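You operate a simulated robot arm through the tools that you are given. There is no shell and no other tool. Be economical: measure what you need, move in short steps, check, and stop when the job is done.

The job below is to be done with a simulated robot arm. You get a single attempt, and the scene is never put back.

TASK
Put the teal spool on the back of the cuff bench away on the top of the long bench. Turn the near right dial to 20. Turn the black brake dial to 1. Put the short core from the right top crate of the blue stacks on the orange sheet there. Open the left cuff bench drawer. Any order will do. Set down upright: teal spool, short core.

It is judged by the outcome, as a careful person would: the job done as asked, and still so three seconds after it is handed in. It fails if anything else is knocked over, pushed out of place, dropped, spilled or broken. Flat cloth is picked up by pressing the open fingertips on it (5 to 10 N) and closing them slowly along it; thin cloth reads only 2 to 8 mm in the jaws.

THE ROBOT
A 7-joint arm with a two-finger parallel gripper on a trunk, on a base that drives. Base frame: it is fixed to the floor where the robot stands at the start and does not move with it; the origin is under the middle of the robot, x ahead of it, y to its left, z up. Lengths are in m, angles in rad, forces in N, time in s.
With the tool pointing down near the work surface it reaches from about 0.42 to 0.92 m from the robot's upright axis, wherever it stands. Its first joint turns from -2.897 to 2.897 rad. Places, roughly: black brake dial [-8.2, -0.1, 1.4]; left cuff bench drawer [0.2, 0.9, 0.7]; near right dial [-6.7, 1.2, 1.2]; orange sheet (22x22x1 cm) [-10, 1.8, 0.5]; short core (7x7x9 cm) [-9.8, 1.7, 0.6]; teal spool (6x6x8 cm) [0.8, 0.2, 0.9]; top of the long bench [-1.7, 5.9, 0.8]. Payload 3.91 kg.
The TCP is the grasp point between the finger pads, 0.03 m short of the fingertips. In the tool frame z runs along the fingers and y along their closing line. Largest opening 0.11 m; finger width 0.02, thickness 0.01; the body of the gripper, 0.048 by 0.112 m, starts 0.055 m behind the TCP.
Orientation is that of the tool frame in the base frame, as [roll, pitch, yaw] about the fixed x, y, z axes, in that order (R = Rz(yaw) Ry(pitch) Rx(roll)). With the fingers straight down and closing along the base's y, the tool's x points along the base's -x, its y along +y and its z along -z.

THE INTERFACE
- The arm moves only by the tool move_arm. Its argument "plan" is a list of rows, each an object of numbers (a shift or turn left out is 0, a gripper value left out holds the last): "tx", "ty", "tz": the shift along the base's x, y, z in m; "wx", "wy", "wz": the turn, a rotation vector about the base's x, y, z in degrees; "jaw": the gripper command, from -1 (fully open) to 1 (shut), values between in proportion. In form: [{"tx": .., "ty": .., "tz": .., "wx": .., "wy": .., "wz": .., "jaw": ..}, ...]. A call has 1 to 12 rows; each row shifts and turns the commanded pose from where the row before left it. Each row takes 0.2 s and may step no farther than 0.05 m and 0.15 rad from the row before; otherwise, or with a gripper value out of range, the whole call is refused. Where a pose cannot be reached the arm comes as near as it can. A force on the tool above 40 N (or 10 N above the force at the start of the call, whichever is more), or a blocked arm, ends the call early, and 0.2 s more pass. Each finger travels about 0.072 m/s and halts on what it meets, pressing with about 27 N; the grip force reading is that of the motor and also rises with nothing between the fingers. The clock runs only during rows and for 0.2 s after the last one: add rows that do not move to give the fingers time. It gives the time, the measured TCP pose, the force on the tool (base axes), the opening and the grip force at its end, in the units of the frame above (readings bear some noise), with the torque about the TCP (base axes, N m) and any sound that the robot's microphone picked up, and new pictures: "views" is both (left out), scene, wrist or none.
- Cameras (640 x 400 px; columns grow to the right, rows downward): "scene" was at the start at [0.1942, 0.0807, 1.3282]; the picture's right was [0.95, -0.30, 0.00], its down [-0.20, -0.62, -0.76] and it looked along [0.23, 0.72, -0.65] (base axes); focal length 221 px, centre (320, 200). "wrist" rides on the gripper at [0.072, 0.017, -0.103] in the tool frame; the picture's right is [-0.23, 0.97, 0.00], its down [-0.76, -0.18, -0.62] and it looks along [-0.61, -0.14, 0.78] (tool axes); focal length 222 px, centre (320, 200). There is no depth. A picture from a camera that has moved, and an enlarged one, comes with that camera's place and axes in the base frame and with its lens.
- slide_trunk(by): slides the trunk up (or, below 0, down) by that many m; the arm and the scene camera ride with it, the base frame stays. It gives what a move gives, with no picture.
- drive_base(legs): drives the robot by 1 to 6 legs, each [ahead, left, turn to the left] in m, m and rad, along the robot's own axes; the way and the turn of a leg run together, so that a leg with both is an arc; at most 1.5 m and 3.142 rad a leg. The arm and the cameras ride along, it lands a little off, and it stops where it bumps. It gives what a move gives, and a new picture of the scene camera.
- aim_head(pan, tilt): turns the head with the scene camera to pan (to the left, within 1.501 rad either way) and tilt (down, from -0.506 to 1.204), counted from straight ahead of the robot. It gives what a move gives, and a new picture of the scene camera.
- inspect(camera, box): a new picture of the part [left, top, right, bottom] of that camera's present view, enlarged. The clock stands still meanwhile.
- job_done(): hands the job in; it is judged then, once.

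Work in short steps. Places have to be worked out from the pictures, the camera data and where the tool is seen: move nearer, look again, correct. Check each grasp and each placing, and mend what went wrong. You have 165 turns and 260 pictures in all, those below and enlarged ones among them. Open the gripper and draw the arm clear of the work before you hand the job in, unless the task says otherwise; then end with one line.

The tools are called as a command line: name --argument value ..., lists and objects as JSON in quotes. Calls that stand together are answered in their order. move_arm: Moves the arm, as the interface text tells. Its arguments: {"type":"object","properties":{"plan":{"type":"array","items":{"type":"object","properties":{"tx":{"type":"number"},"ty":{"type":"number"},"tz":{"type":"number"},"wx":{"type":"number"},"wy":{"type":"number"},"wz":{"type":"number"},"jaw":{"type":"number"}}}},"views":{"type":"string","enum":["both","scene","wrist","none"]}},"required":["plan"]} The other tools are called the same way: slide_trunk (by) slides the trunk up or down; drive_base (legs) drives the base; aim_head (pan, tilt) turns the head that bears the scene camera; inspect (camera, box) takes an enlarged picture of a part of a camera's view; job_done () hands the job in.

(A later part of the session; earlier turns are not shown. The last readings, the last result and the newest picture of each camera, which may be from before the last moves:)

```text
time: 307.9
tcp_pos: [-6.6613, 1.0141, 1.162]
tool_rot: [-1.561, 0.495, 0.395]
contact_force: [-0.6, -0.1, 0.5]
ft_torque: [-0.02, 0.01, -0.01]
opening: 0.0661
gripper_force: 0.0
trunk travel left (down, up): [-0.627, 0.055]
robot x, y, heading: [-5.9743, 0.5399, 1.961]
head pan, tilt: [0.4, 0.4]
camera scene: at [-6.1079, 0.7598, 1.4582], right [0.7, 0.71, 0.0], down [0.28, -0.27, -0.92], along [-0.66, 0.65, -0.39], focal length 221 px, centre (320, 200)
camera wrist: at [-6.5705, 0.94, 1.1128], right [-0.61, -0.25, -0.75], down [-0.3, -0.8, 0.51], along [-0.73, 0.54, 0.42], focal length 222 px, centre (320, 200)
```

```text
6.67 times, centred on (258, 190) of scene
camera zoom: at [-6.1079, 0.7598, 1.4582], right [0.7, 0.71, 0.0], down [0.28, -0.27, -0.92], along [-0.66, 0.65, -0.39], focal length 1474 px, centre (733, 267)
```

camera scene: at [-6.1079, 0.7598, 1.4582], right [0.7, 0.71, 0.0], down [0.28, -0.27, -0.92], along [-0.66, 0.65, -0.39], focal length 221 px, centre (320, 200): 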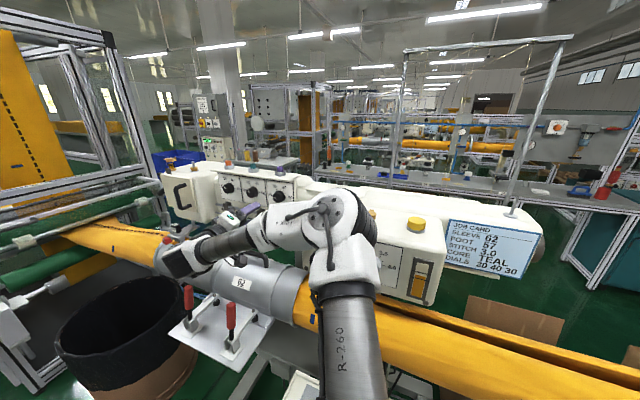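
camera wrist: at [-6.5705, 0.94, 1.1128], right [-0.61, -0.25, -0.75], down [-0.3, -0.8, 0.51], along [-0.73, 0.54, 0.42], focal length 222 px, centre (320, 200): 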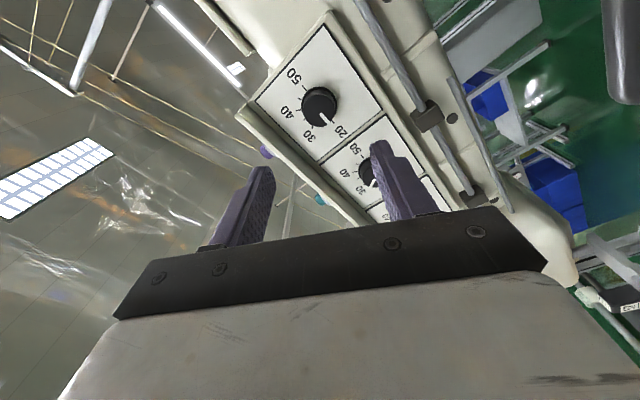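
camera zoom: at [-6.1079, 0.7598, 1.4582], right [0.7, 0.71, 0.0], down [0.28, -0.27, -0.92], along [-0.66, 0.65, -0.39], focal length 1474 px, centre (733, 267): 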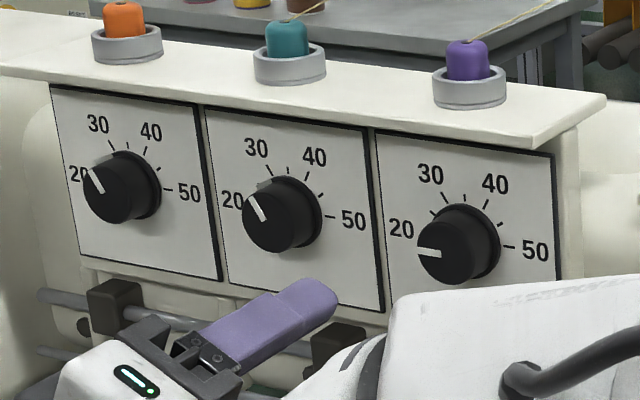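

inspect --camera "wrist" --box '[270, 60, 390, 135]'

inspect --camera "scene" --box '[262, 178, 294, 198]'

```text
5.33 times, centred on (330, 98) of wrist
camera zoom: at [-6.5705, 0.94, 1.1128], right [-0.61, -0.25, -0.75], down [-0.3, -0.8, 0.51], along [-0.73, 0.54, 0.42], focal length 1185 px, centre (267, 747)
```

zoom: 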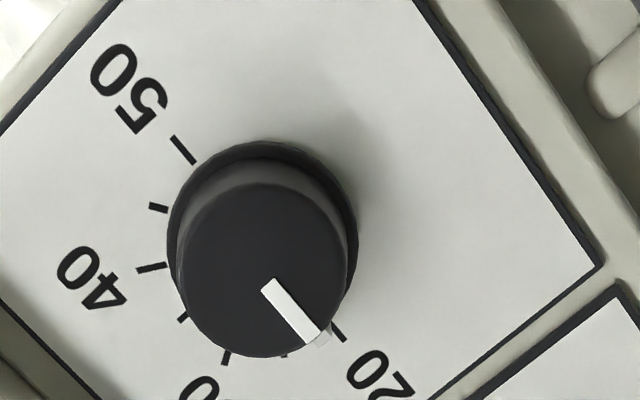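

```text
16.00 times, centred on (278, 188) of scene
camera zoom: at [-6.1079, 0.7598, 1.4582], right [0.7, 0.71, 0.0], down [0.28, -0.27, -0.92], along [-0.66, 0.65, -0.39], focal length 3539 px, centre (992, 392)
```

zoom: 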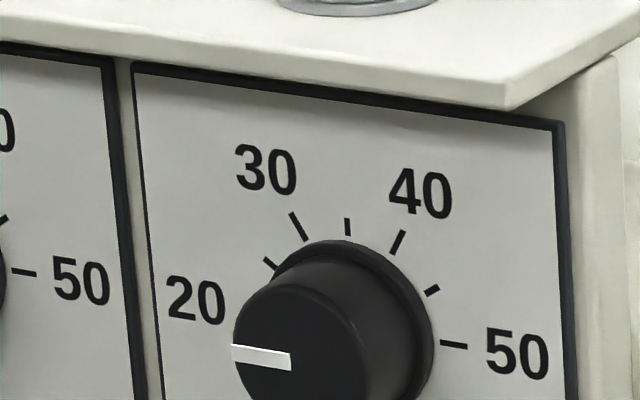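

Dial reads 20. Next is the black brake dial on the frame further along; I retreat, and go around the stool and open box.

drive_base --legs '[[-0.15, 0, 0], [0, -0.5, 0], [-1.5, 0, 0], [-1.05, 0, 0]]'

aim_head --pan 1.0 --tilt 0.4

```text
time: 325.2
tcp_pos: [-5.1814, -1.287, 1.1619]
tool_rot: [-1.562, 0.498, 0.379]
contact_force: [1.4, 0.7, 0.0]
ft_torque: [0.02, 0.0, -0.02]
opening: 0.0659
gripper_force: 0.0
trunk travel left (down, up): [-0.627, 0.055]
robot x, y, heading: [-4.5041, -1.7735, 1.949]
head pan, tilt: [0.4, 0.4]
camera scene: at [-4.6319, -1.5499, 1.4582], right [0.71, 0.7, 0.0], down [0.27, -0.28, -0.92], along [-0.65, 0.66, -0.39], focal length 221 px, centre (320, 200)
```

scene: 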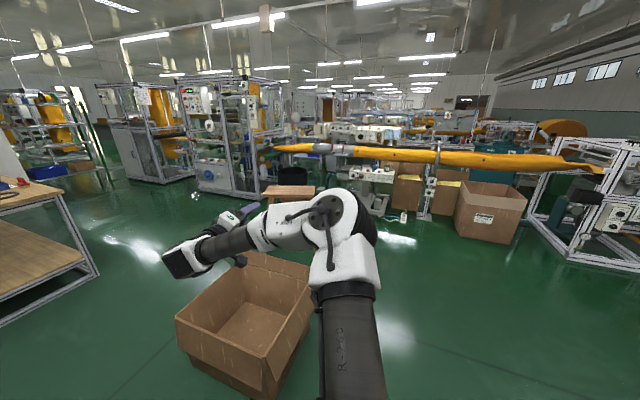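

```text
time: 326.2
tcp_pos: [-5.1823, -1.2855, 1.1619]
tool_rot: [-1.562, 0.495, 0.379]
contact_force: [-0.2, 0.3, 0.5]
ft_torque: [0.0, -0.01, 0.0]
opening: 0.066
gripper_force: 0.0
trunk travel left (down, up): [-0.627, 0.055]
robot x, y, heading: [-4.5044, -1.7723, 1.947]
head pan, tilt: [1.0, 0.4]
camera scene: at [-4.6579, -1.5978, 1.4581], right [0.19, 0.98, 0.0], down [0.38, -0.08, -0.92], along [-0.9, 0.18, -0.39], focal length 221 px, centre (320, 200)
```

scene: 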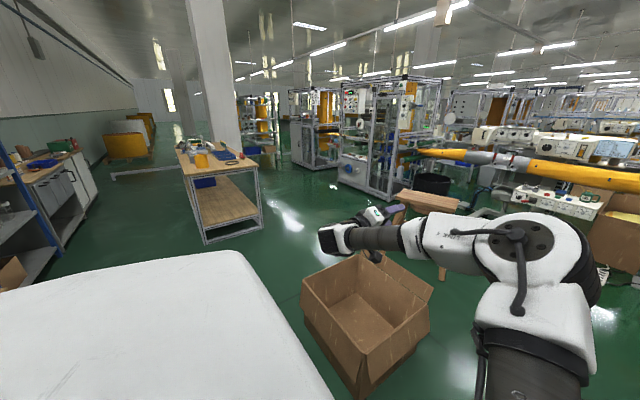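

Clear corridor: strafe left past the box, then ahead between box and table.

drive_base --legs '[[0, 0, 0.015], [0, 1.0, 0], [0, 1.0, 0]]'

aim_head --pan 0.5 --tilt 0.4

```text
time: 342.5
tcp_pos: [-7.0525, -2.0152, 1.1615]
tool_rot: [-1.561, 0.497, 0.359]
contact_force: [0.2, -0.3, -0.8]
ft_torque: [0.01, 0.04, 0.01]
opening: 0.066
gripper_force: 0.0
trunk travel left (down, up): [-0.627, 0.055]
robot x, y, heading: [-6.3843, -2.513, 1.928]
head pan, tilt: [1.0, 0.4]
camera scene: at [-6.5351, -2.3367, 1.4581], right [0.21, 0.98, 0.0], down [0.38, -0.08, -0.92], along [-0.9, 0.2, -0.39], focal length 221 px, centre (320, 200)
```

scene: 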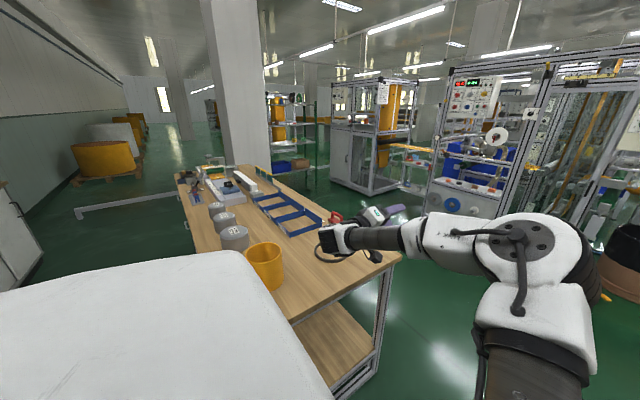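

```text
time: 343.4
tcp_pos: [-7.0526, -2.0149, 1.1619]
tool_rot: [-1.56, 0.496, 0.358]
contact_force: [0.7, 0.3, 0.5]
ft_torque: [0.0, 0.02, -0.01]
opening: 0.0661
gripper_force: 0.1
trunk travel left (down, up): [-0.627, 0.055]
robot x, y, heading: [-6.381, -2.5154, 1.933]
head pan, tilt: [0.499, 0.4]
camera scene: at [-6.5145, -2.2956, 1.4581], right [0.65, 0.76, 0.0], down [0.29, -0.25, -0.92], along [-0.7, 0.6, -0.39], focal length 221 px, centre (320, 200)
```

scene: 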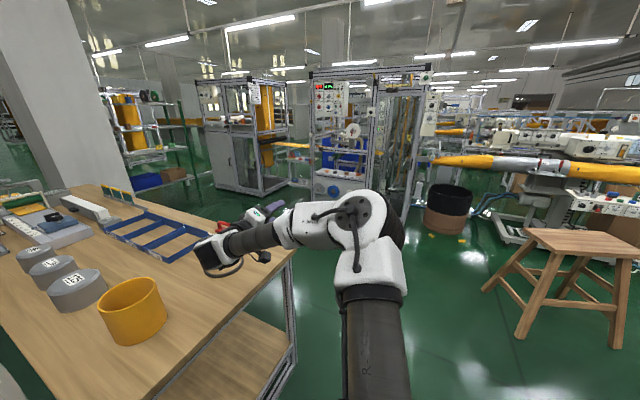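

drive_base --legs '[[0, 0, 0.03], [1.5, 0, 0]]'

aim_head --pan 0.45 --tilt 0.15

```text
time: 351.3
tcp_pos: [-7.6277, -0.6277, 1.1614]
tool_rot: [-1.563, 0.495, 0.382]
contact_force: [0.0, -0.1, 0.1]
ft_torque: [0.0, 0.0, 0.02]
opening: 0.066
gripper_force: 0.0
trunk travel left (down, up): [-0.627, 0.055]
robot x, y, heading: [-6.9501, -1.1137, 1.951]
head pan, tilt: [0.499, 0.4]
camera scene: at [-7.0842, -0.8968, 1.4581], right [0.64, 0.77, 0.0], down [0.3, -0.25, -0.92], along [-0.71, 0.59, -0.39], focal length 221 px, centre (320, 200)
```

scene: 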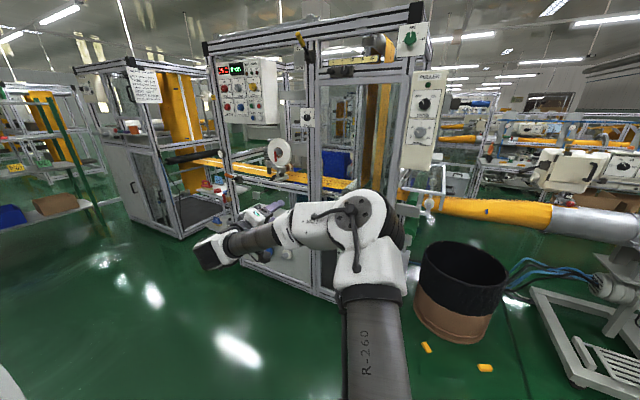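

```text
time: 352.0
tcp_pos: [-7.6288, -0.6275, 1.1624]
tool_rot: [-1.562, 0.496, 0.38]
contact_force: [0.6, -0.5, 0.1]
ft_torque: [-0.03, -0.02, 0.0]
opening: 0.0659
gripper_force: 0.0
trunk travel left (down, up): [-0.627, 0.055]
robot x, y, heading: [-6.9501, -1.1124, 1.949]
head pan, tilt: [0.45, 0.15]
camera scene: at [-7.0812, -0.8935, 1.4813], right [0.68, 0.74, 0.0], down [0.11, -0.1, -0.99], along [-0.73, 0.67, -0.15], focal length 221 px, centre (320, 200)
```

scene: 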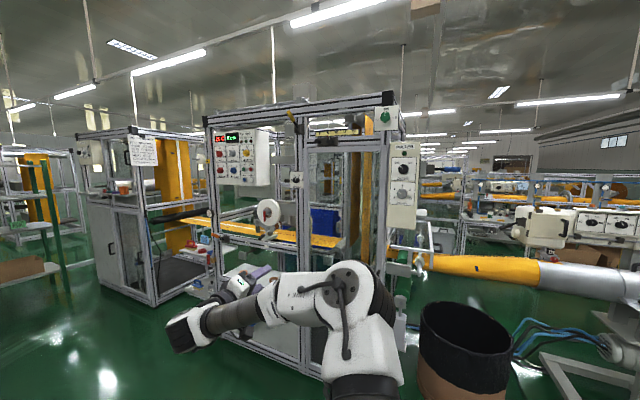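

inspect --camera "scene" --box '[200, 100, 328, 180]'

inspect --camera "scene" --box '[275, 160, 323, 190]'

```text
5.00 times, centred on (264, 140) of scene
camera zoom: at [-7.0812, -0.8935, 1.4813], right [0.68, 0.74, 0.0], down [0.11, -0.1, -0.99], along [-0.73, 0.67, -0.15], focal length 1106 px, centre (600, 500)
```

zoom: 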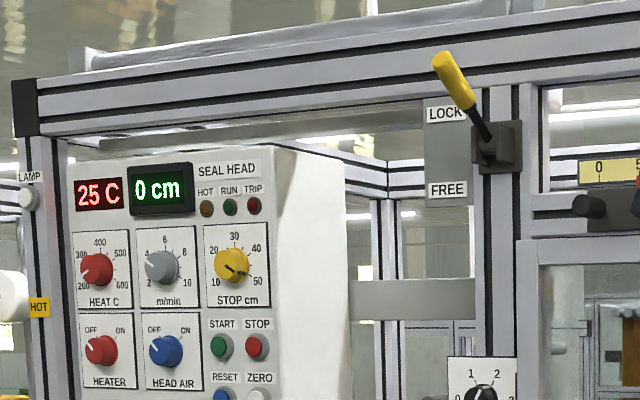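

```text
13.33 times, centred on (299, 175) of scene
camera zoom: at [-7.0812, -0.8935, 1.4813], right [0.68, 0.74, 0.0], down [0.11, -0.1, -0.99], along [-0.73, 0.67, -0.15], focal length 2949 px, centre (600, 533)
```

zoom: 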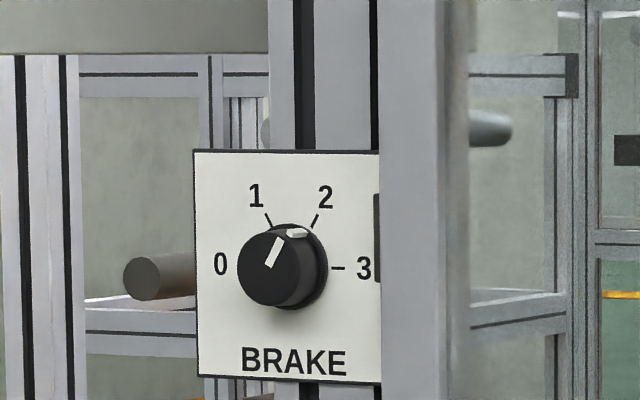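

The brake dial (scale 0–3) is at about [-8.174, -0.094, 1.40] and points to 2; it must turn 60° counter-clockwise. I test in free space whether the wrist can turn 60° further while raising the tool.

move_arm --plan '[{"tz": 0.03, "wx": 2.87, "wy": -6.93}, {"tz": 0.03, "wx": 2.87, "wy": -6.93}, {"tz": 0.03, "wx": 2.87, "wy": -6.93}, {"tz": 0.03, "wx": 2.87, "wy": -6.93}, {"tz": 0.03, "wx": 2.87, "wy": -6.93}, {"tz": 0.03, "wx": 2.87, "wy": -6.93}, {"tz": 0.03, "wx": 2.87, "wy": -6.93}, {"tz": 0.03, "wx": 2.87, "wy": -6.93}]' --views "none"

```text
time: 353.8
tcp_pos: [-7.6165, -0.6353, 1.0926]
tool_rot: [-1.543, -0.539, 0.375]
contact_force: [0.3, 0.8, 0.3]
ft_torque: [0.0, 0.02, 0.0]
opening: 0.0662
gripper_force: 0.1
out of reach, approached as far as the arm can: row 4, 5, 6, 7, 8
trunk travel left (down, up): [-0.627, 0.055]
robot x, y, heading: [-6.951, -1.1155, 1.952]
head pan, tilt: [0.45, 0.15]
```

That exceeds the wrist range, so I'll start with the fingers closing horizontally (camera below). Rotate back and raise to 1.40.

move_arm --plan '[{"tz": 0.01, "wx": -3.06, "wy": 7.39}, {"tz": 0.01, "wx": -3.06, "wy": 7.39}, {"tz": 0.01, "wx": -3.06, "wy": 7.39}, {"tz": 0.01, "wx": -3.06, "wy": 7.39}, {"tz": 0.02, "wx": -3.06, "wy": 7.39}, {"tz": 0.02, "wx": -3.06, "wy": 7.39}, {"tz": 0.02, "wx": -3.06, "wy": 7.39}, {"tz": 0.02, "wx": -3.06, "wy": 7.39}, {"tz": 0.02, "wx": -3.06, "wy": 7.39}, {"tz": 0.02, "wx": -3.06, "wy": 7.39}, {"tz": 0.02, "wx": -3.06, "wy": 7.39}, {"tz": 0.02, "wx": -3.06, "wy": 7.39}]' --views "none"

move_arm --plan '[{"tz": 0.02, "wx": -3.06, "wy": 7.39}, {"tz": 0.02, "wx": -3.06, "wy": 7.39}, {"tz": 0.02, "wx": -3.06, "wy": 7.39}, {"tz": 0.02}]' --views "wrist"

```text
time: 356.4
tcp_pos: [-7.6151, -0.633, 1.2932]
tool_rot: [-1.578, 1.126, 0.371]
contact_force: [0.4, 0.2, -0.1]
ft_torque: [0.01, 0.03, 0.01]
opening: 0.0662
gripper_force: 0.0
trunk travel left (down, up): [-0.627, 0.055]
robot x, y, heading: [-6.948, -1.1151, 1.952]
head pan, tilt: [0.45, 0.15]
```

```text
time: 357.4
tcp_pos: [-7.6128, -0.6337, 1.3758]
tool_rot: [-1.906, 1.544, 0.043]
contact_force: [-0.3, -0.3, 0.2]
ft_torque: [0.03, 0.02, 0.0]
opening: 0.0658
gripper_force: 0.1
trunk travel left (down, up): [-0.627, 0.055]
robot x, y, heading: [-6.9464, -1.1155, 1.952]
head pan, tilt: [0.45, 0.15]
camera wrist: at [-7.5882, -0.7363, 1.3033], right [-0.91, -0.36, 0.2], down [0.37, -0.51, 0.77], along [-0.18, 0.78, 0.6], focal length 222 px, centre (320, 200)
```

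wrist: 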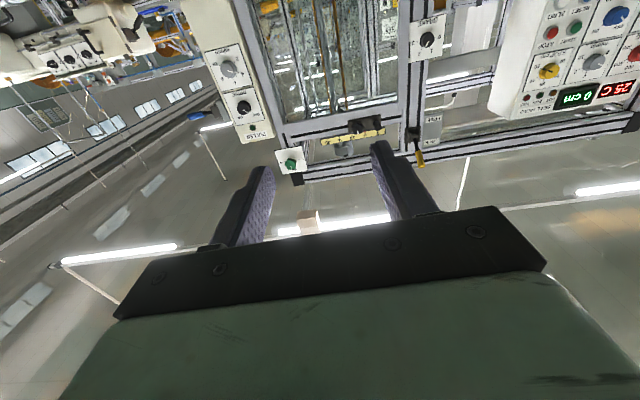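

Now I align: strafe left 0.31, ahead 0.55, trunk up 2 cm.

drive_base --legs '[[0, 0.31, 0.015], [0.55, 0, 0]]'

slide_trunk --by 0.022

move_arm --plan '[{"tx": 0}]' --views "wrist"

```text
time: 363.1
tcp_pos: [-8.1111, -0.255, 1.3733]
tool_rot: [-1.906, 1.541, 0.054]
contact_force: [-0.3, -0.1, -0.3]
ft_torque: [0.02, -0.02, -0.02]
opening: 0.0659
gripper_force: 0.1
trunk travel left (down, up): [-0.627, 0.055]
robot x, y, heading: [-7.4395, -0.7286, 1.96]
head pan, tilt: [0.45, 0.15]
camera scene: at [-7.5748, -0.5097, 1.4812], right [0.67, 0.74, 0.0], down [0.11, -0.1, -0.99], along [-0.74, 0.66, -0.15], focal length 221 px, centre (320, 200)
```

scene: 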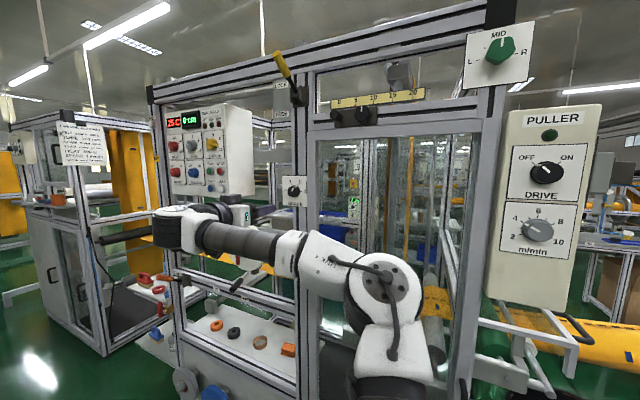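

```text
time: 363.8
tcp_pos: [-8.1096, -0.2565, 1.3953]
tool_rot: [-1.897, 1.541, 0.063]
contact_force: [0.3, -0.2, -0.7]
ft_torque: [0.02, 0.02, 0.0]
opening: 0.066
gripper_force: 0.0
trunk travel left (down, up): [-0.649, 0.033]
robot x, y, heading: [-7.4392, -0.7278, 1.961]
head pan, tilt: [0.45, 0.15]
```

```text
time: 364.2
tcp_pos: [-8.109, -0.2564, 1.396]
tool_rot: [-1.894, 1.54, 0.068]
contact_force: [-0.1, 1.2, 0.2]
ft_torque: [-0.01, -0.01, -0.02]
opening: 0.066
gripper_force: 0.0
trunk travel left (down, up): [-0.649, 0.033]
robot x, y, heading: [-7.4414, -0.7294, 1.959]
head pan, tilt: [0.45, 0.15]
camera wrist: at [-8.0833, -0.358, 1.325], right [-0.91, -0.37, 0.2], down [0.38, -0.51, 0.77], along [-0.18, 0.78, 0.6], focal length 222 px, centre (320, 200)
```

wrist: 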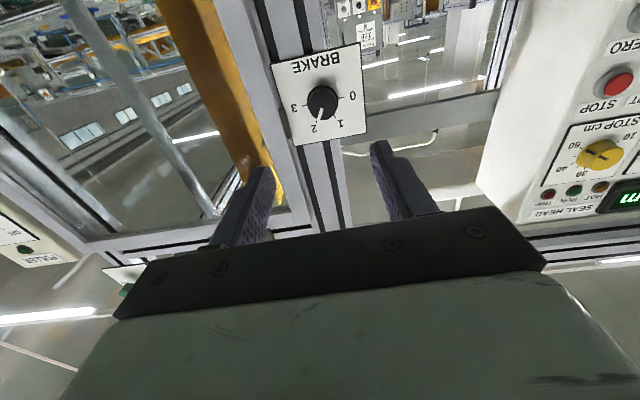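

Aligned; the knob is ~0.175 m ahead. Advance 0.13.

move_arm --plan '[{"tx": -0.0115, "ty": 0.0277}, {"tx": -0.0115, "ty": 0.0277}, {"tx": -0.0115, "ty": 0.0277}, {"tx": -0.0096, "ty": 0.0231}, {"tx": -0.0057, "ty": 0.0138}, {"tx": 0}]'

```text
time: 365.6
tcp_pos: [-8.1578, -0.1355, 1.3962]
tool_rot: [-1.891, 1.541, 0.067]
contact_force: [0.0, 0.6, 0.4]
ft_torque: [0.01, 0.01, -0.01]
opening: 0.0662
gripper_force: 0.0
trunk travel left (down, up): [-0.649, 0.033]
robot x, y, heading: [-7.439, -0.727, 1.956]
head pan, tilt: [0.45, 0.15]
camera scene: at [-7.5747, -0.5102, 1.5034], right [0.67, 0.74, 0.0], down [0.11, -0.1, -0.99], along [-0.74, 0.66, -0.15], focal length 221 px, centre (320, 200)
camera wrist: at [-8.1316, -0.2385, 1.3257], right [-0.91, -0.37, 0.2], down [0.38, -0.51, 0.77], along [-0.18, 0.78, 0.6], focal length 222 px, centre (320, 200)
```

scene: 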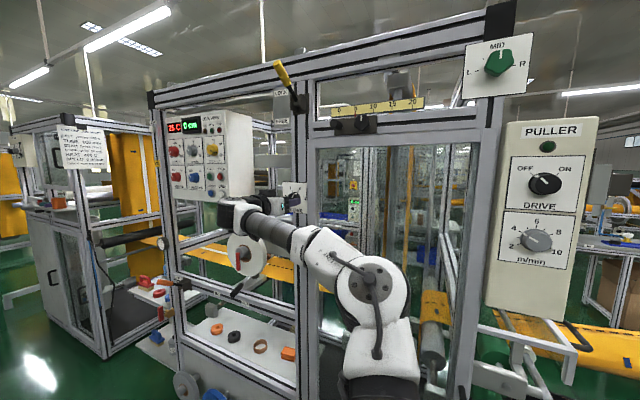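
wrist: 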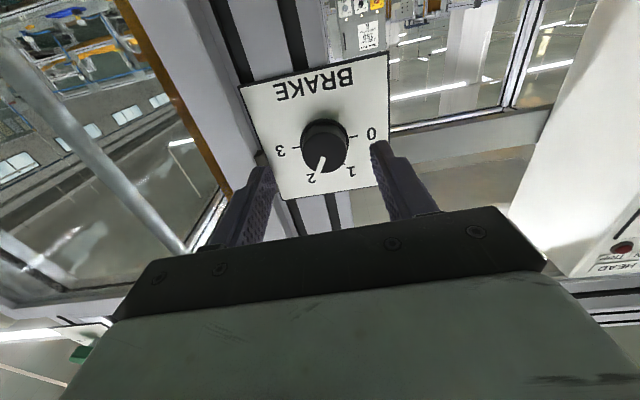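

4–5 cm to go: advance 0.033 with 4 mm lateral fix.

move_arm --plan '[{"tx": -0.0087, "ty": 0.0107}, {"tx": -0.0048, "ty": 0.0115}, {"tx": -0.0025, "ty": 0.006}, {"tx": 0}]' --views "wrist"

```text
time: 366.6
tcp_pos: [-8.1751, -0.1086, 1.3963]
tool_rot: [-1.902, 1.541, 0.06]
contact_force: [0.5, -0.2, -0.7]
ft_torque: [-0.01, 0.0, 0.02]
opening: 0.0657
gripper_force: 0.0
trunk travel left (down, up): [-0.649, 0.033]
robot x, y, heading: [-7.441, -0.7325, 1.955]
head pan, tilt: [0.45, 0.15]
camera wrist: at [-8.1487, -0.2111, 1.3252], right [-0.91, -0.37, 0.2], down [0.38, -0.51, 0.77], along [-0.18, 0.78, 0.6], focal length 222 px, centre (320, 200)
```

wrist: 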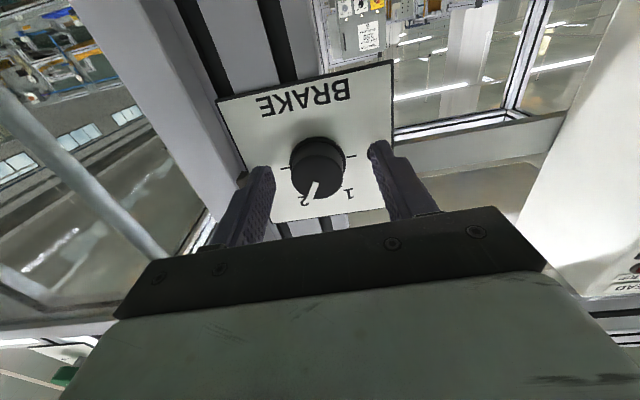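

move_arm --plan '[{"tx": -0.0015, "ty": 0.0037}, {"jaw": 0.0}, {"jaw": 0.2}, {"jaw": 0.4}, {"jaw": 0.7}, {"jaw": 1}, {"jaw": 1}]' --views "wrist"

```text
time: 368.2
tcp_pos: [-8.174, -0.104, 1.3962]
tool_rot: [-1.906, 1.543, 0.053]
contact_force: [11.0, 1.6, -1.3]
ft_torque: [0.07, 0.07, -0.55]
opening: 0.0348
gripper_force: 45.1
trunk travel left (down, up): [-0.649, 0.033]
robot x, y, heading: [-7.4413, -0.7331, 1.959]
head pan, tilt: [0.45, 0.15]
camera wrist: at [-8.1486, -0.2058, 1.3259], right [-0.91, -0.37, 0.2], down [0.38, -0.51, 0.77], along [-0.18, 0.78, 0.6], focal length 222 px, centre (320, 200)
```

wrist: 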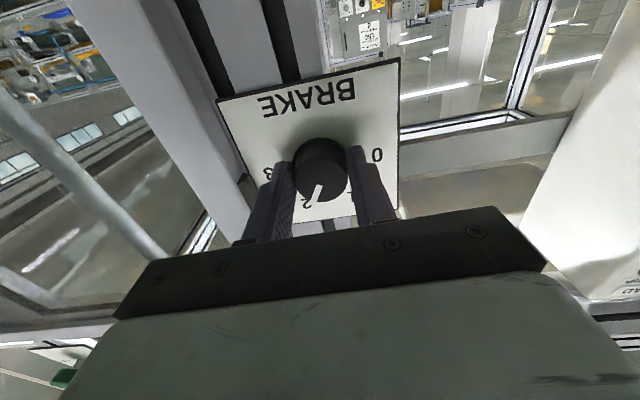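

Gripped (35 mm). Turn 60° counter-clockwise.

move_arm --plan '[{"tx": 0.001, "wx": 2.87, "wy": -6.93}, {"wx": 2.87, "wy": -6.93}, {"wx": 2.87, "wy": -6.93}, {"wx": 2.87, "wy": -6.93}, {"wx": 2.87, "wy": -6.93}, {"wx": 2.87, "wy": -6.93}, {"wx": 2.87, "wy": -6.93}, {"wx": 2.87, "wy": -6.93}, {"tx": 0}]' --views "wrist"

inspect --camera "wrist" --box '[240, 100, 440, 225]'

```text
time: 370.2
tcp_pos: [-8.1723, -0.1031, 1.3992]
tool_rot: [-1.571, 0.495, 0.382]
contact_force: [6.7, 15.7, 13.7]
ft_torque: [0.42, 0.18, -0.03]
opening: 0.0349
gripper_force: 45.1
trunk travel left (down, up): [-0.649, 0.033]
robot x, y, heading: [-7.441, -0.7278, 1.96]
head pan, tilt: [0.45, 0.15]
camera wrist: at [-8.0817, -0.1782, 1.3497], right [-0.62, -0.25, -0.75], down [-0.31, -0.8, 0.52], along [-0.72, 0.55, 0.41], focal length 222 px, centre (320, 200)
```

wrist: 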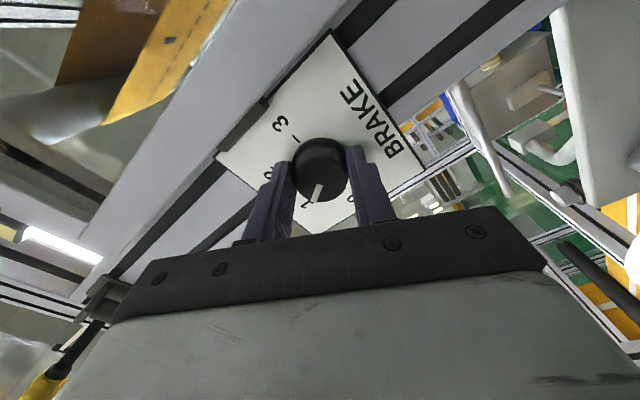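

```text
3.20 times, centred on (340, 162) of wrist
camera zoom: at [-8.0817, -0.1782, 1.3497], right [-0.62, -0.25, -0.75], down [-0.31, -0.8, 0.52], along [-0.72, 0.55, 0.41], focal length 711 px, centre (256, 320)
```

zoom: 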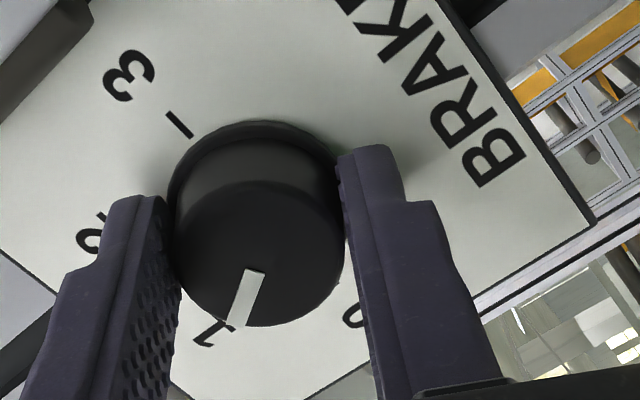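

The pointer now aims at 1. Release, back off, check.

move_arm --plan '[{"jaw": 0.2}, {"jaw": 0.0}, {"jaw": -0.2}, {"jaw": -0.2}, {"tx": 0.0096, "ty": -0.023}, {"tx": 0.0134, "ty": -0.0323}, {"tx": 0.0153, "ty": -0.037}, {"tx": 0.0153, "ty": -0.037}]' --views "wrist"

inspect --camera "wrist" --box '[270, 60, 390, 135]'

inspect --camera "scene" --box '[272, 180, 320, 210]'

```text
time: 372.0
tcp_pos: [-8.1202, -0.2351, 1.3961]
tool_rot: [-1.571, 0.497, 0.382]
contact_force: [-0.1, 0.8, 0.0]
ft_torque: [0.01, 0.04, 0.0]
opening: 0.0659
gripper_force: 0.1
trunk travel left (down, up): [-0.649, 0.033]
robot x, y, heading: [-7.4434, -0.7264, 1.96]
head pan, tilt: [0.45, 0.15]
camera wrist: at [-8.0292, -0.3098, 1.3491], right [-0.61, -0.25, -0.75], down [-0.31, -0.8, 0.52], along [-0.72, 0.55, 0.41], focal length 222 px, centre (320, 200)
```

wrist: 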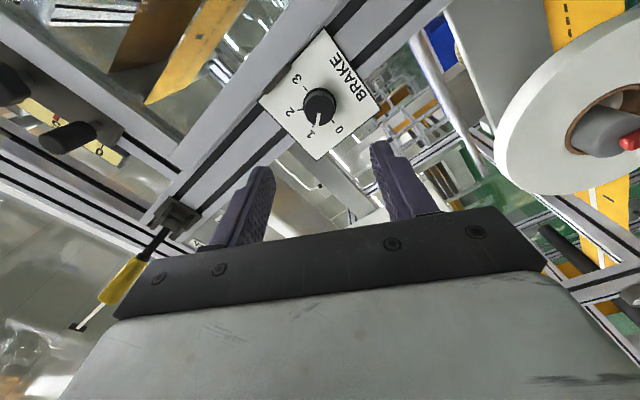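

```text
5.33 times, centred on (330, 98) of wrist
camera zoom: at [-8.0292, -0.3098, 1.3491], right [-0.61, -0.25, -0.75], down [-0.31, -0.8, 0.52], along [-0.72, 0.55, 0.41], focal length 1185 px, centre (267, 747)
```

zoom: 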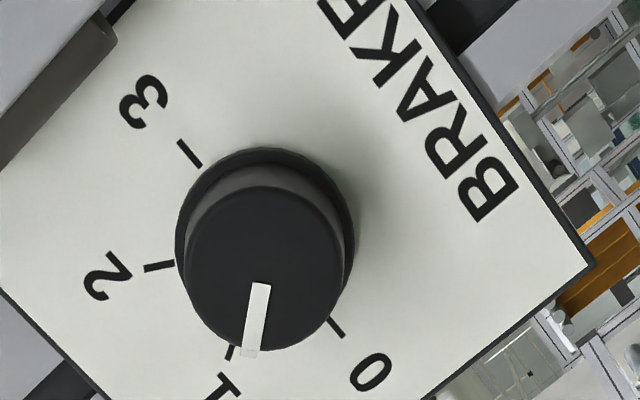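

```text
13.33 times, centred on (296, 195) of scene
camera zoom: at [-7.5745, -0.5106, 1.5035], right [0.67, 0.74, 0.0], down [0.11, -0.1, -0.99], along [-0.74, 0.66, -0.15], focal length 2949 px, centre (640, 267)
```

zoom: 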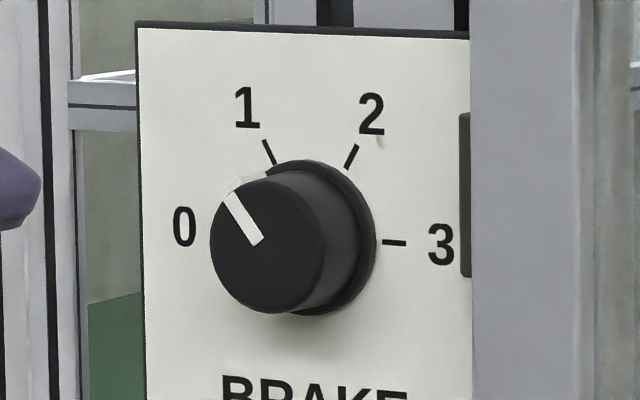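

The pointer overshot by about 8° (≈0.85). I re-grip and turn back 8° clockwise.

move_arm --plan '[{"tx": -0.0153, "ty": 0.037}, {"tx": -0.0153, "ty": 0.037, "tz": 0.002}, {"tx": -0.0134, "ty": 0.0323}, {"tx": -0.008, "ty": 0.0235}, {"tx": 0}, {"jaw": 0.1}, {"jaw": 0.3}, {"jaw": 0.6}, {"jaw": 1}, {"jaw": 1}, {"wx": -3.06, "wy": 7.39}, {"tx": 0}]' --views "wrist"

move_arm --plan '[{"jaw": 0.2}, {"jaw": 0.0}, {"jaw": -0.2}, {"jaw": -0.2}, {"tx": 0.0096, "ty": -0.023}, {"tx": 0.0134, "ty": -0.0323}, {"tx": 0.0153, "ty": -0.037}, {"tx": 0.0153, "ty": -0.037}]' --views "none"

inspect --camera "wrist" --box '[270, 60, 390, 135]'

inspect --camera "scene" --box '[272, 180, 320, 210]'

```text
time: 374.6
tcp_pos: [-8.1751, -0.1035, 1.3996]
tool_rot: [-1.573, 0.635, 0.38]
contact_force: [-7.7, 6.5, 13.6]
ft_torque: [0.02, 0.01, -0.55]
opening: 0.0351
gripper_force: 44.9
trunk travel left (down, up): [-0.649, 0.033]
robot x, y, heading: [-7.4343, -0.7261, 1.961]
head pan, tilt: [0.45, 0.15]
camera wrist: at [-8.091, -0.1809, 1.344], right [-0.71, -0.29, -0.65], down [-0.24, -0.77, 0.6], along [-0.67, 0.57, 0.47], focal length 222 px, centre (320, 200)
```

wrist: 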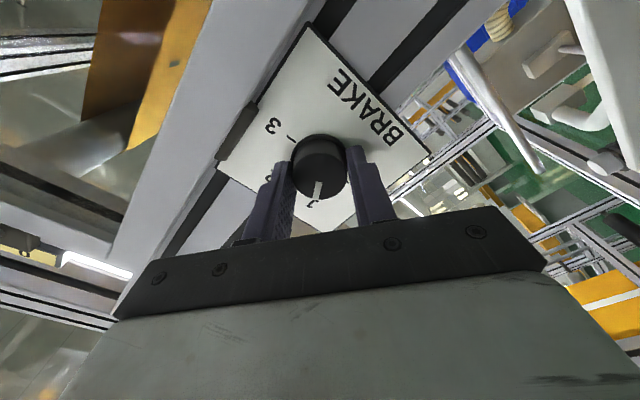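

```text
time: 376.4
tcp_pos: [-8.1219, -0.2306, 1.3989]
tool_rot: [-1.575, 0.635, 0.38]
contact_force: [0.2, 0.5, -0.2]
ft_torque: [0.0, 0.02, 0.02]
opening: 0.0661
gripper_force: 0.0
trunk travel left (down, up): [-0.649, 0.033]
robot x, y, heading: [-7.4408, -0.7312, 1.961]
head pan, tilt: [0.45, 0.15]
```

```text
5.33 times, centred on (330, 98) of wrist
camera zoom: at [-8.0368, -0.3083, 1.3433], right [-0.7, -0.29, -0.65], down [-0.24, -0.77, 0.6], along [-0.67, 0.58, 0.47], focal length 1185 px, centre (267, 747)
```

zoom: 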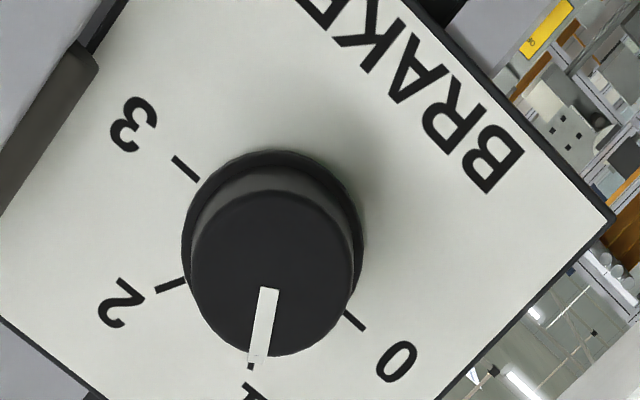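

```text
13.33 times, centred on (296, 195) of scene
camera zoom: at [-7.5746, -0.5105, 1.5035], right [0.67, 0.74, 0.0], down [0.11, -0.1, -0.99], along [-0.74, 0.66, -0.15], focal length 2949 px, centre (640, 267)
```

zoom: 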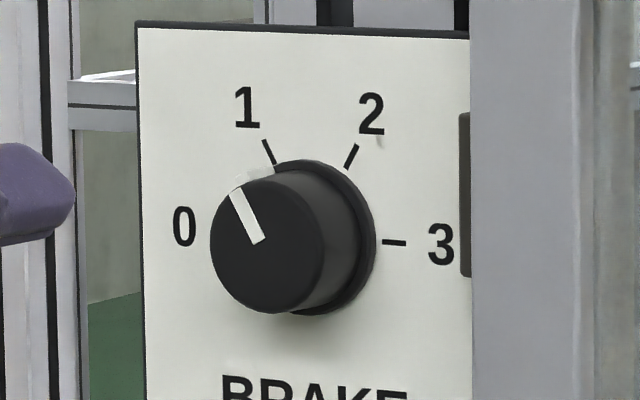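

Brake dial now reads 1. Next, the blue stacks; I back off and look for a shorter way around the far end of the line.

drive_base --legs '[[-0.55, 0, 0]]'

aim_head --pan 1.2 --tilt 0.25

```text
time: 379.6
tcp_pos: [-7.91, -0.7372, 1.3992]
tool_rot: [-1.573, 0.636, 0.376]
contact_force: [0.5, -0.5, -0.5]
ft_torque: [0.02, -0.02, 0.01]
opening: 0.0659
gripper_force: 0.0
trunk travel left (down, up): [-0.649, 0.033]
robot x, y, heading: [-7.2276, -1.2408, 1.957]
head pan, tilt: [0.45, 0.15]
camera scene: at [-7.3657, -1.0205, 1.5035], right [0.67, 0.74, 0.0], down [0.11, -0.1, -0.99], along [-0.73, 0.66, -0.15], focal length 221 px, centre (320, 200)
```

scene: 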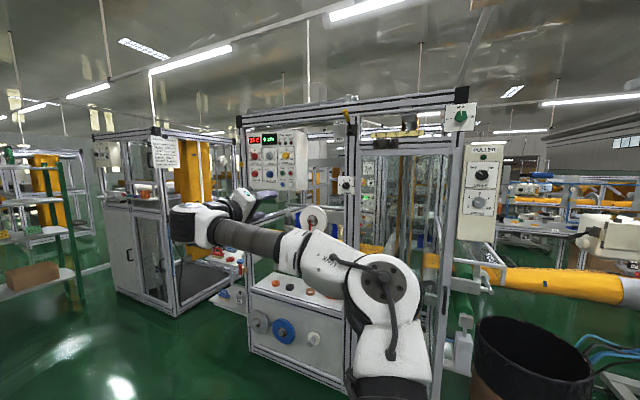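

```text
time: 380.7
tcp_pos: [-7.9109, -0.7358, 1.3991]
tool_rot: [-1.574, 0.635, 0.376]
contact_force: [-0.4, -0.6, 0.5]
ft_torque: [-0.01, -0.04, 0.0]
opening: 0.0661
gripper_force: 0.0
trunk travel left (down, up): [-0.649, 0.033]
robot x, y, heading: [-7.2355, -1.2397, 1.958]
head pan, tilt: [1.201, 0.25]
camera scene: at [-7.3906, -1.0835, 1.4941], right [-0.01, 1.0, 0.0], down [0.25, 0.0, -0.97], along [-0.97, -0.01, -0.25], focal length 221 px, centre (320, 200)
```

scene: 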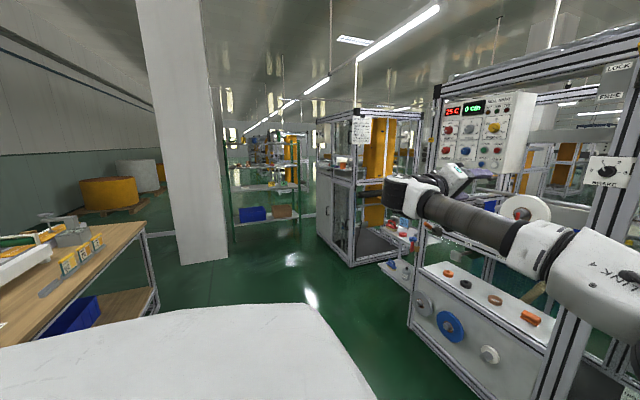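

That way is uncertain, so I take the known aisle route. First I go back out past the table and fold the tool to pointing down.

drive_base --legs '[[0, -0.33, 0.005], [-1.45, 0, 0]]'

move_arm --plan '[{"tz": -0.015, "wx": -3.0, "wy": 7.2}, {"tz": -0.015, "wx": -3.0, "wy": 7.2}, {"tz": -0.015, "wx": -3.0, "wy": 7.2}, {"tz": -0.015, "wx": -3.0, "wy": 7.2}, {"tz": -0.015, "wx": -3.0, "wy": 7.2}, {"tz": -0.015, "wx": -3.0, "wy": 7.2}, {"tz": -0.015, "wx": -3.0, "wy": 7.2}]' --views "none"

move_arm --plan '[{"tx": 0.02, "ty": -0.006, "wx": -6.93, "wy": -2.87, "jaw": -1}, {"tx": 0.02, "ty": -0.006, "wx": -6.93, "wy": -2.87}, {"tx": 0.02, "ty": -0.006, "wx": -6.93, "wy": -2.87}, {"tx": 0.02, "ty": -0.006, "wx": -6.93, "wy": -2.87}, {"tx": 0.02, "ty": -0.006, "wx": -6.93, "wy": -2.87}, {"tx": 0.02, "ty": -0.006, "wx": -6.93, "wy": -2.87}, {"tx": 0.02, "ty": -0.006, "wx": -6.93, "wy": -2.87}, {"tx": 0.02, "ty": -0.006, "wx": -6.93, "wy": -2.87}, {"tx": 0.02, "ty": -0.006, "wx": -6.93, "wy": -2.87}, {"tx": 0.02, "ty": -0.006, "wx": -6.93, "wy": -2.87}, {"tx": 0.02, "ty": -0.006, "wx": -6.93, "wy": -2.87}, {"tx": 0.02, "ty": -0.006, "wx": -6.93, "wy": -2.87}]' --views "scene"

```text
time: 390.6
tcp_pos: [-7.0578, -1.9383, 1.3982]
tool_rot: [-1.574, 0.638, 0.356]
contact_force: [0.4, 0.0, 0.2]
ft_torque: [-0.02, -0.05, -0.03]
opening: 0.0659
gripper_force: 0.0
trunk travel left (down, up): [-0.649, 0.033]
robot x, y, heading: [-6.3841, -2.4563, 1.931]
head pan, tilt: [1.201, 0.25]
camera scene: at [-6.5437, -2.2952, 1.4941], right [0.01, 1.0, 0.0], down [0.25, 0.0, -0.97], along [-0.97, 0.01, -0.25], focal length 221 px, centre (320, 200)
```

scene: 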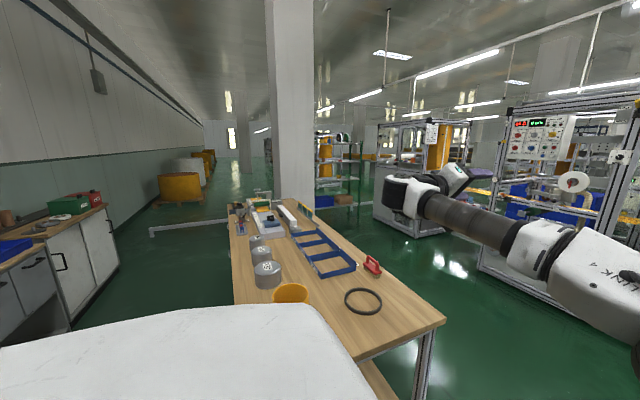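

```text
time: 392.2
tcp_pos: [-7.0568, -1.9375, 1.2939]
tool_rot: [2.602, 1.535, -1.739]
contact_force: [0.2, 0.3, 0.0]
ft_torque: [0.01, -0.01, 0.02]
opening: 0.066
gripper_force: 0.1
trunk travel left (down, up): [-0.649, 0.033]
robot x, y, heading: [-6.3901, -2.4551, 1.935]
head pan, tilt: [1.201, 0.25]
```

```text
time: 394.8
tcp_pos: [-6.8159, -2.0105, 1.2951]
tool_rot: [-3.126, -0.034, -1.197]
contact_force: [0.2, -0.7, 0.3]
ft_torque: [-0.02, -0.03, 0.01]
opening: 0.1099
gripper_force: 0.0
trunk travel left (down, up): [-0.649, 0.033]
robot x, y, heading: [-6.3928, -2.4542, 1.932]
head pan, tilt: [1.201, 0.25]
camera scene: at [-6.5434, -2.2949, 1.4941], right [0.01, 1.0, 0.0], down [0.25, 0.0, -0.97], along [-0.97, 0.01, -0.25], focal length 221 px, centre (320, 200)
```

scene: 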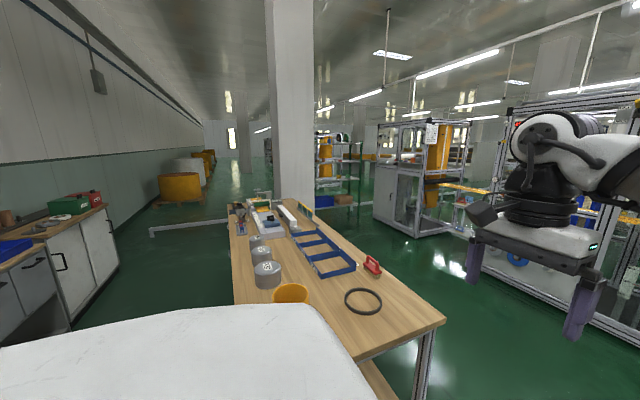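

Tool is down. I drive back along the passage toward the bench aisle.

drive_base --legs '[[-0.1, 0, 0.03], [0, -1.5, 0], [0, -1.5, 0]]'

```text
time: 418.3
tcp_pos: [-4.0573, -0.9843, 1.2951]
tool_rot: [-3.125, -0.032, -1.196]
contact_force: [0.5, 0.9, 0.0]
ft_torque: [-0.02, 0.01, 0.04]
opening: 0.11
gripper_force: 0.0
trunk travel left (down, up): [-0.649, 0.033]
robot x, y, heading: [-3.6222, -1.4253, 1.932]
head pan, tilt: [1.201, 0.25]
camera scene: at [-3.7832, -1.2686, 1.4941], right [0.01, 1.0, 0.0], down [0.25, 0.0, -0.97], along [-0.97, 0.01, -0.25], focal length 221 px, centre (320, 200)
```

scene: 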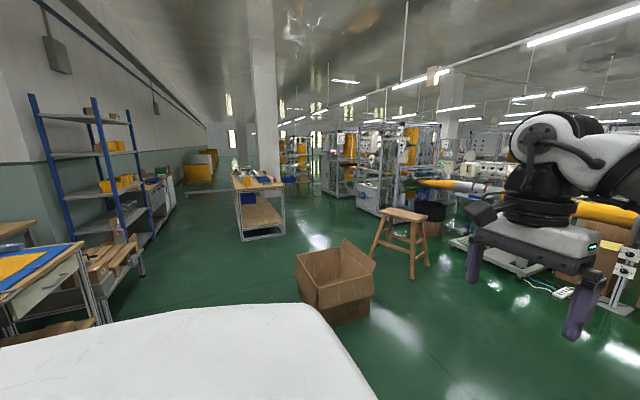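

drive_base --legs '[[-0.05, 0, 0.035], [0, -1.5, 0], [0, -1.5, 0]]'

```text
time: 441.9
tcp_pos: [-1.2862, 0.0646, 1.2954]
tool_rot: [-3.124, -0.03, -1.153]
contact_force: [0.0, -0.3, -0.2]
ft_torque: [-0.03, 0.01, -0.03]
opening: 0.11
gripper_force: 0.1
trunk travel left (down, up): [-0.649, 0.033]
robot x, y, heading: [-0.8388, -0.3629, 1.976]
head pan, tilt: [1.201, 0.25]
camera scene: at [-1.0, -0.2064, 1.4941], right [-0.04, 1.0, 0.0], down [0.25, 0.01, -0.97], along [-0.97, -0.04, -0.25], focal length 221 px, centre (320, 200)
```

scene: 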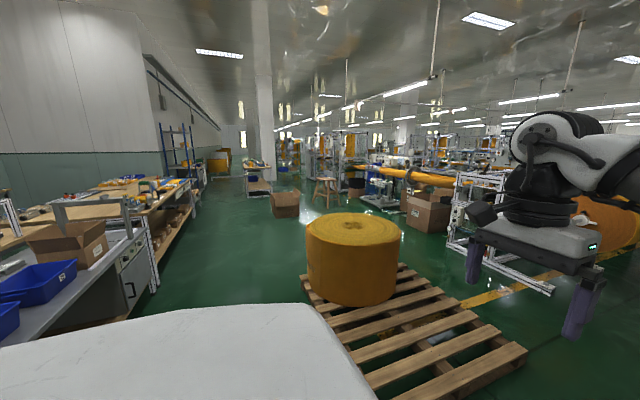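

drive_base --legs '[[0, 0, -0.013], [1.5, 0, 0], [1.5, 0, 0], [1.5, 0, 0], [1.5, 0, 0]]'

aim_head --pan 1.4 --tilt 0.25

```text
time: 471.0
tcp_pos: [-3.5201, 5.704, 1.2943]
tool_rot: [-3.126, -0.031, -1.209]
contact_force: [-0.6, 0.0, -0.4]
ft_torque: [-0.01, 0.02, -0.02]
opening: 0.11
gripper_force: 0.0
trunk travel left (down, up): [-0.649, 0.033]
robot x, y, heading: [-3.0975, 5.254, 1.918]
head pan, tilt: [1.201, 0.25]
camera scene: at [-3.25, 5.4162, 1.4941], right [0.02, 1.0, 0.0], down [0.25, -0.01, -0.97], along [-0.97, 0.02, -0.25], focal length 221 px, centre (320, 200)
```

scene: 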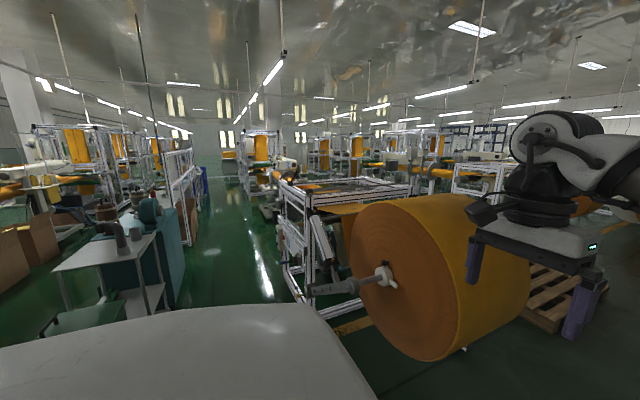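

```text
time: 471.7
tcp_pos: [-3.5183, 5.7035, 1.2945]
tool_rot: [-3.124, -0.032, -1.209]
contact_force: [0.1, -0.9, -1.0]
ft_torque: [0.0, -0.01, 0.03]
opening: 0.1098
gripper_force: 0.1
trunk travel left (down, up): [-0.649, 0.033]
robot x, y, heading: [-3.0965, 5.2557, 1.923]
head pan, tilt: [1.4, 0.25]
camera scene: at [-3.2485, 5.3975, 1.4941], right [-0.18, 0.98, 0.0], down [0.24, 0.04, -0.97], along [-0.95, -0.17, -0.25], focal length 221 px, centre (320, 200)
```

scene: 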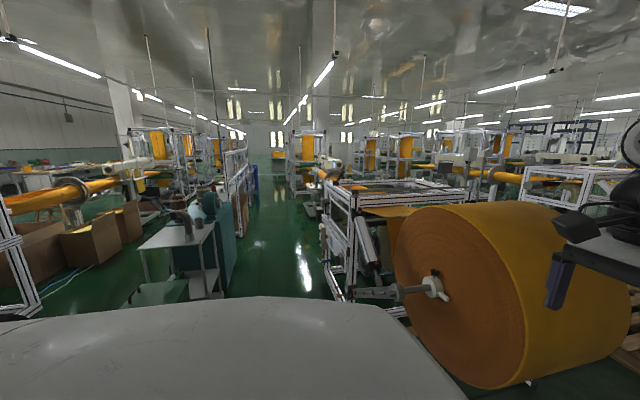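

The aisle looks about 1 m wide; I zoom in to measure it.

inspect --camera "scene" --box '[140, 130, 380, 280]'

inspect --camera "scene" --box '[120, 190, 420, 378]'

```text
2.67 times, centred on (260, 205) of scene
camera zoom: at [-3.2485, 5.3975, 1.4941], right [-0.18, 0.98, 0.0], down [0.24, 0.04, -0.97], along [-0.95, -0.17, -0.25], focal length 590 px, centre (480, 187)
```

zoom: 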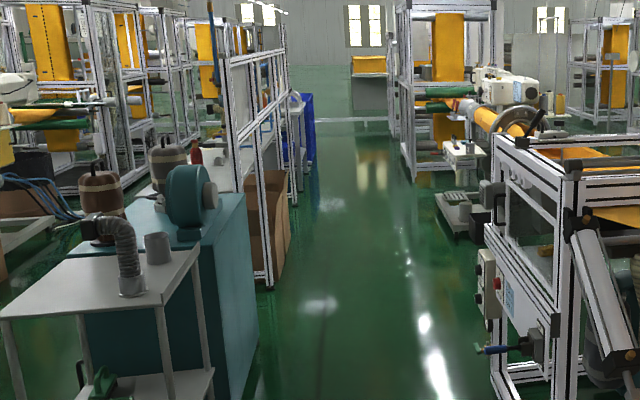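

```text
2.13 times, centred on (270, 284) of scene
camera zoom: at [-3.2485, 5.3975, 1.4941], right [-0.18, 0.98, 0.0], down [0.24, 0.04, -0.97], along [-0.95, -0.17, -0.25], focal length 471 px, centre (426, 21)
```

zoom: 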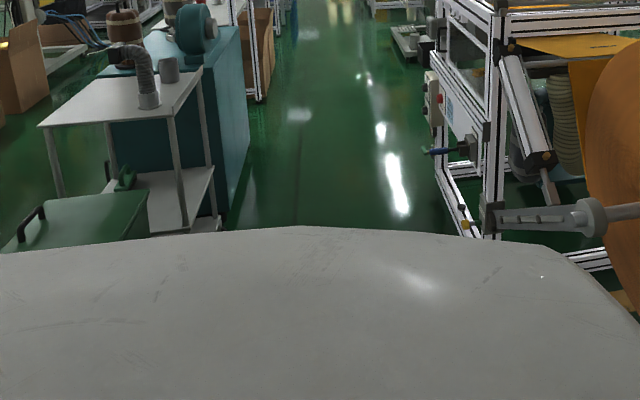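

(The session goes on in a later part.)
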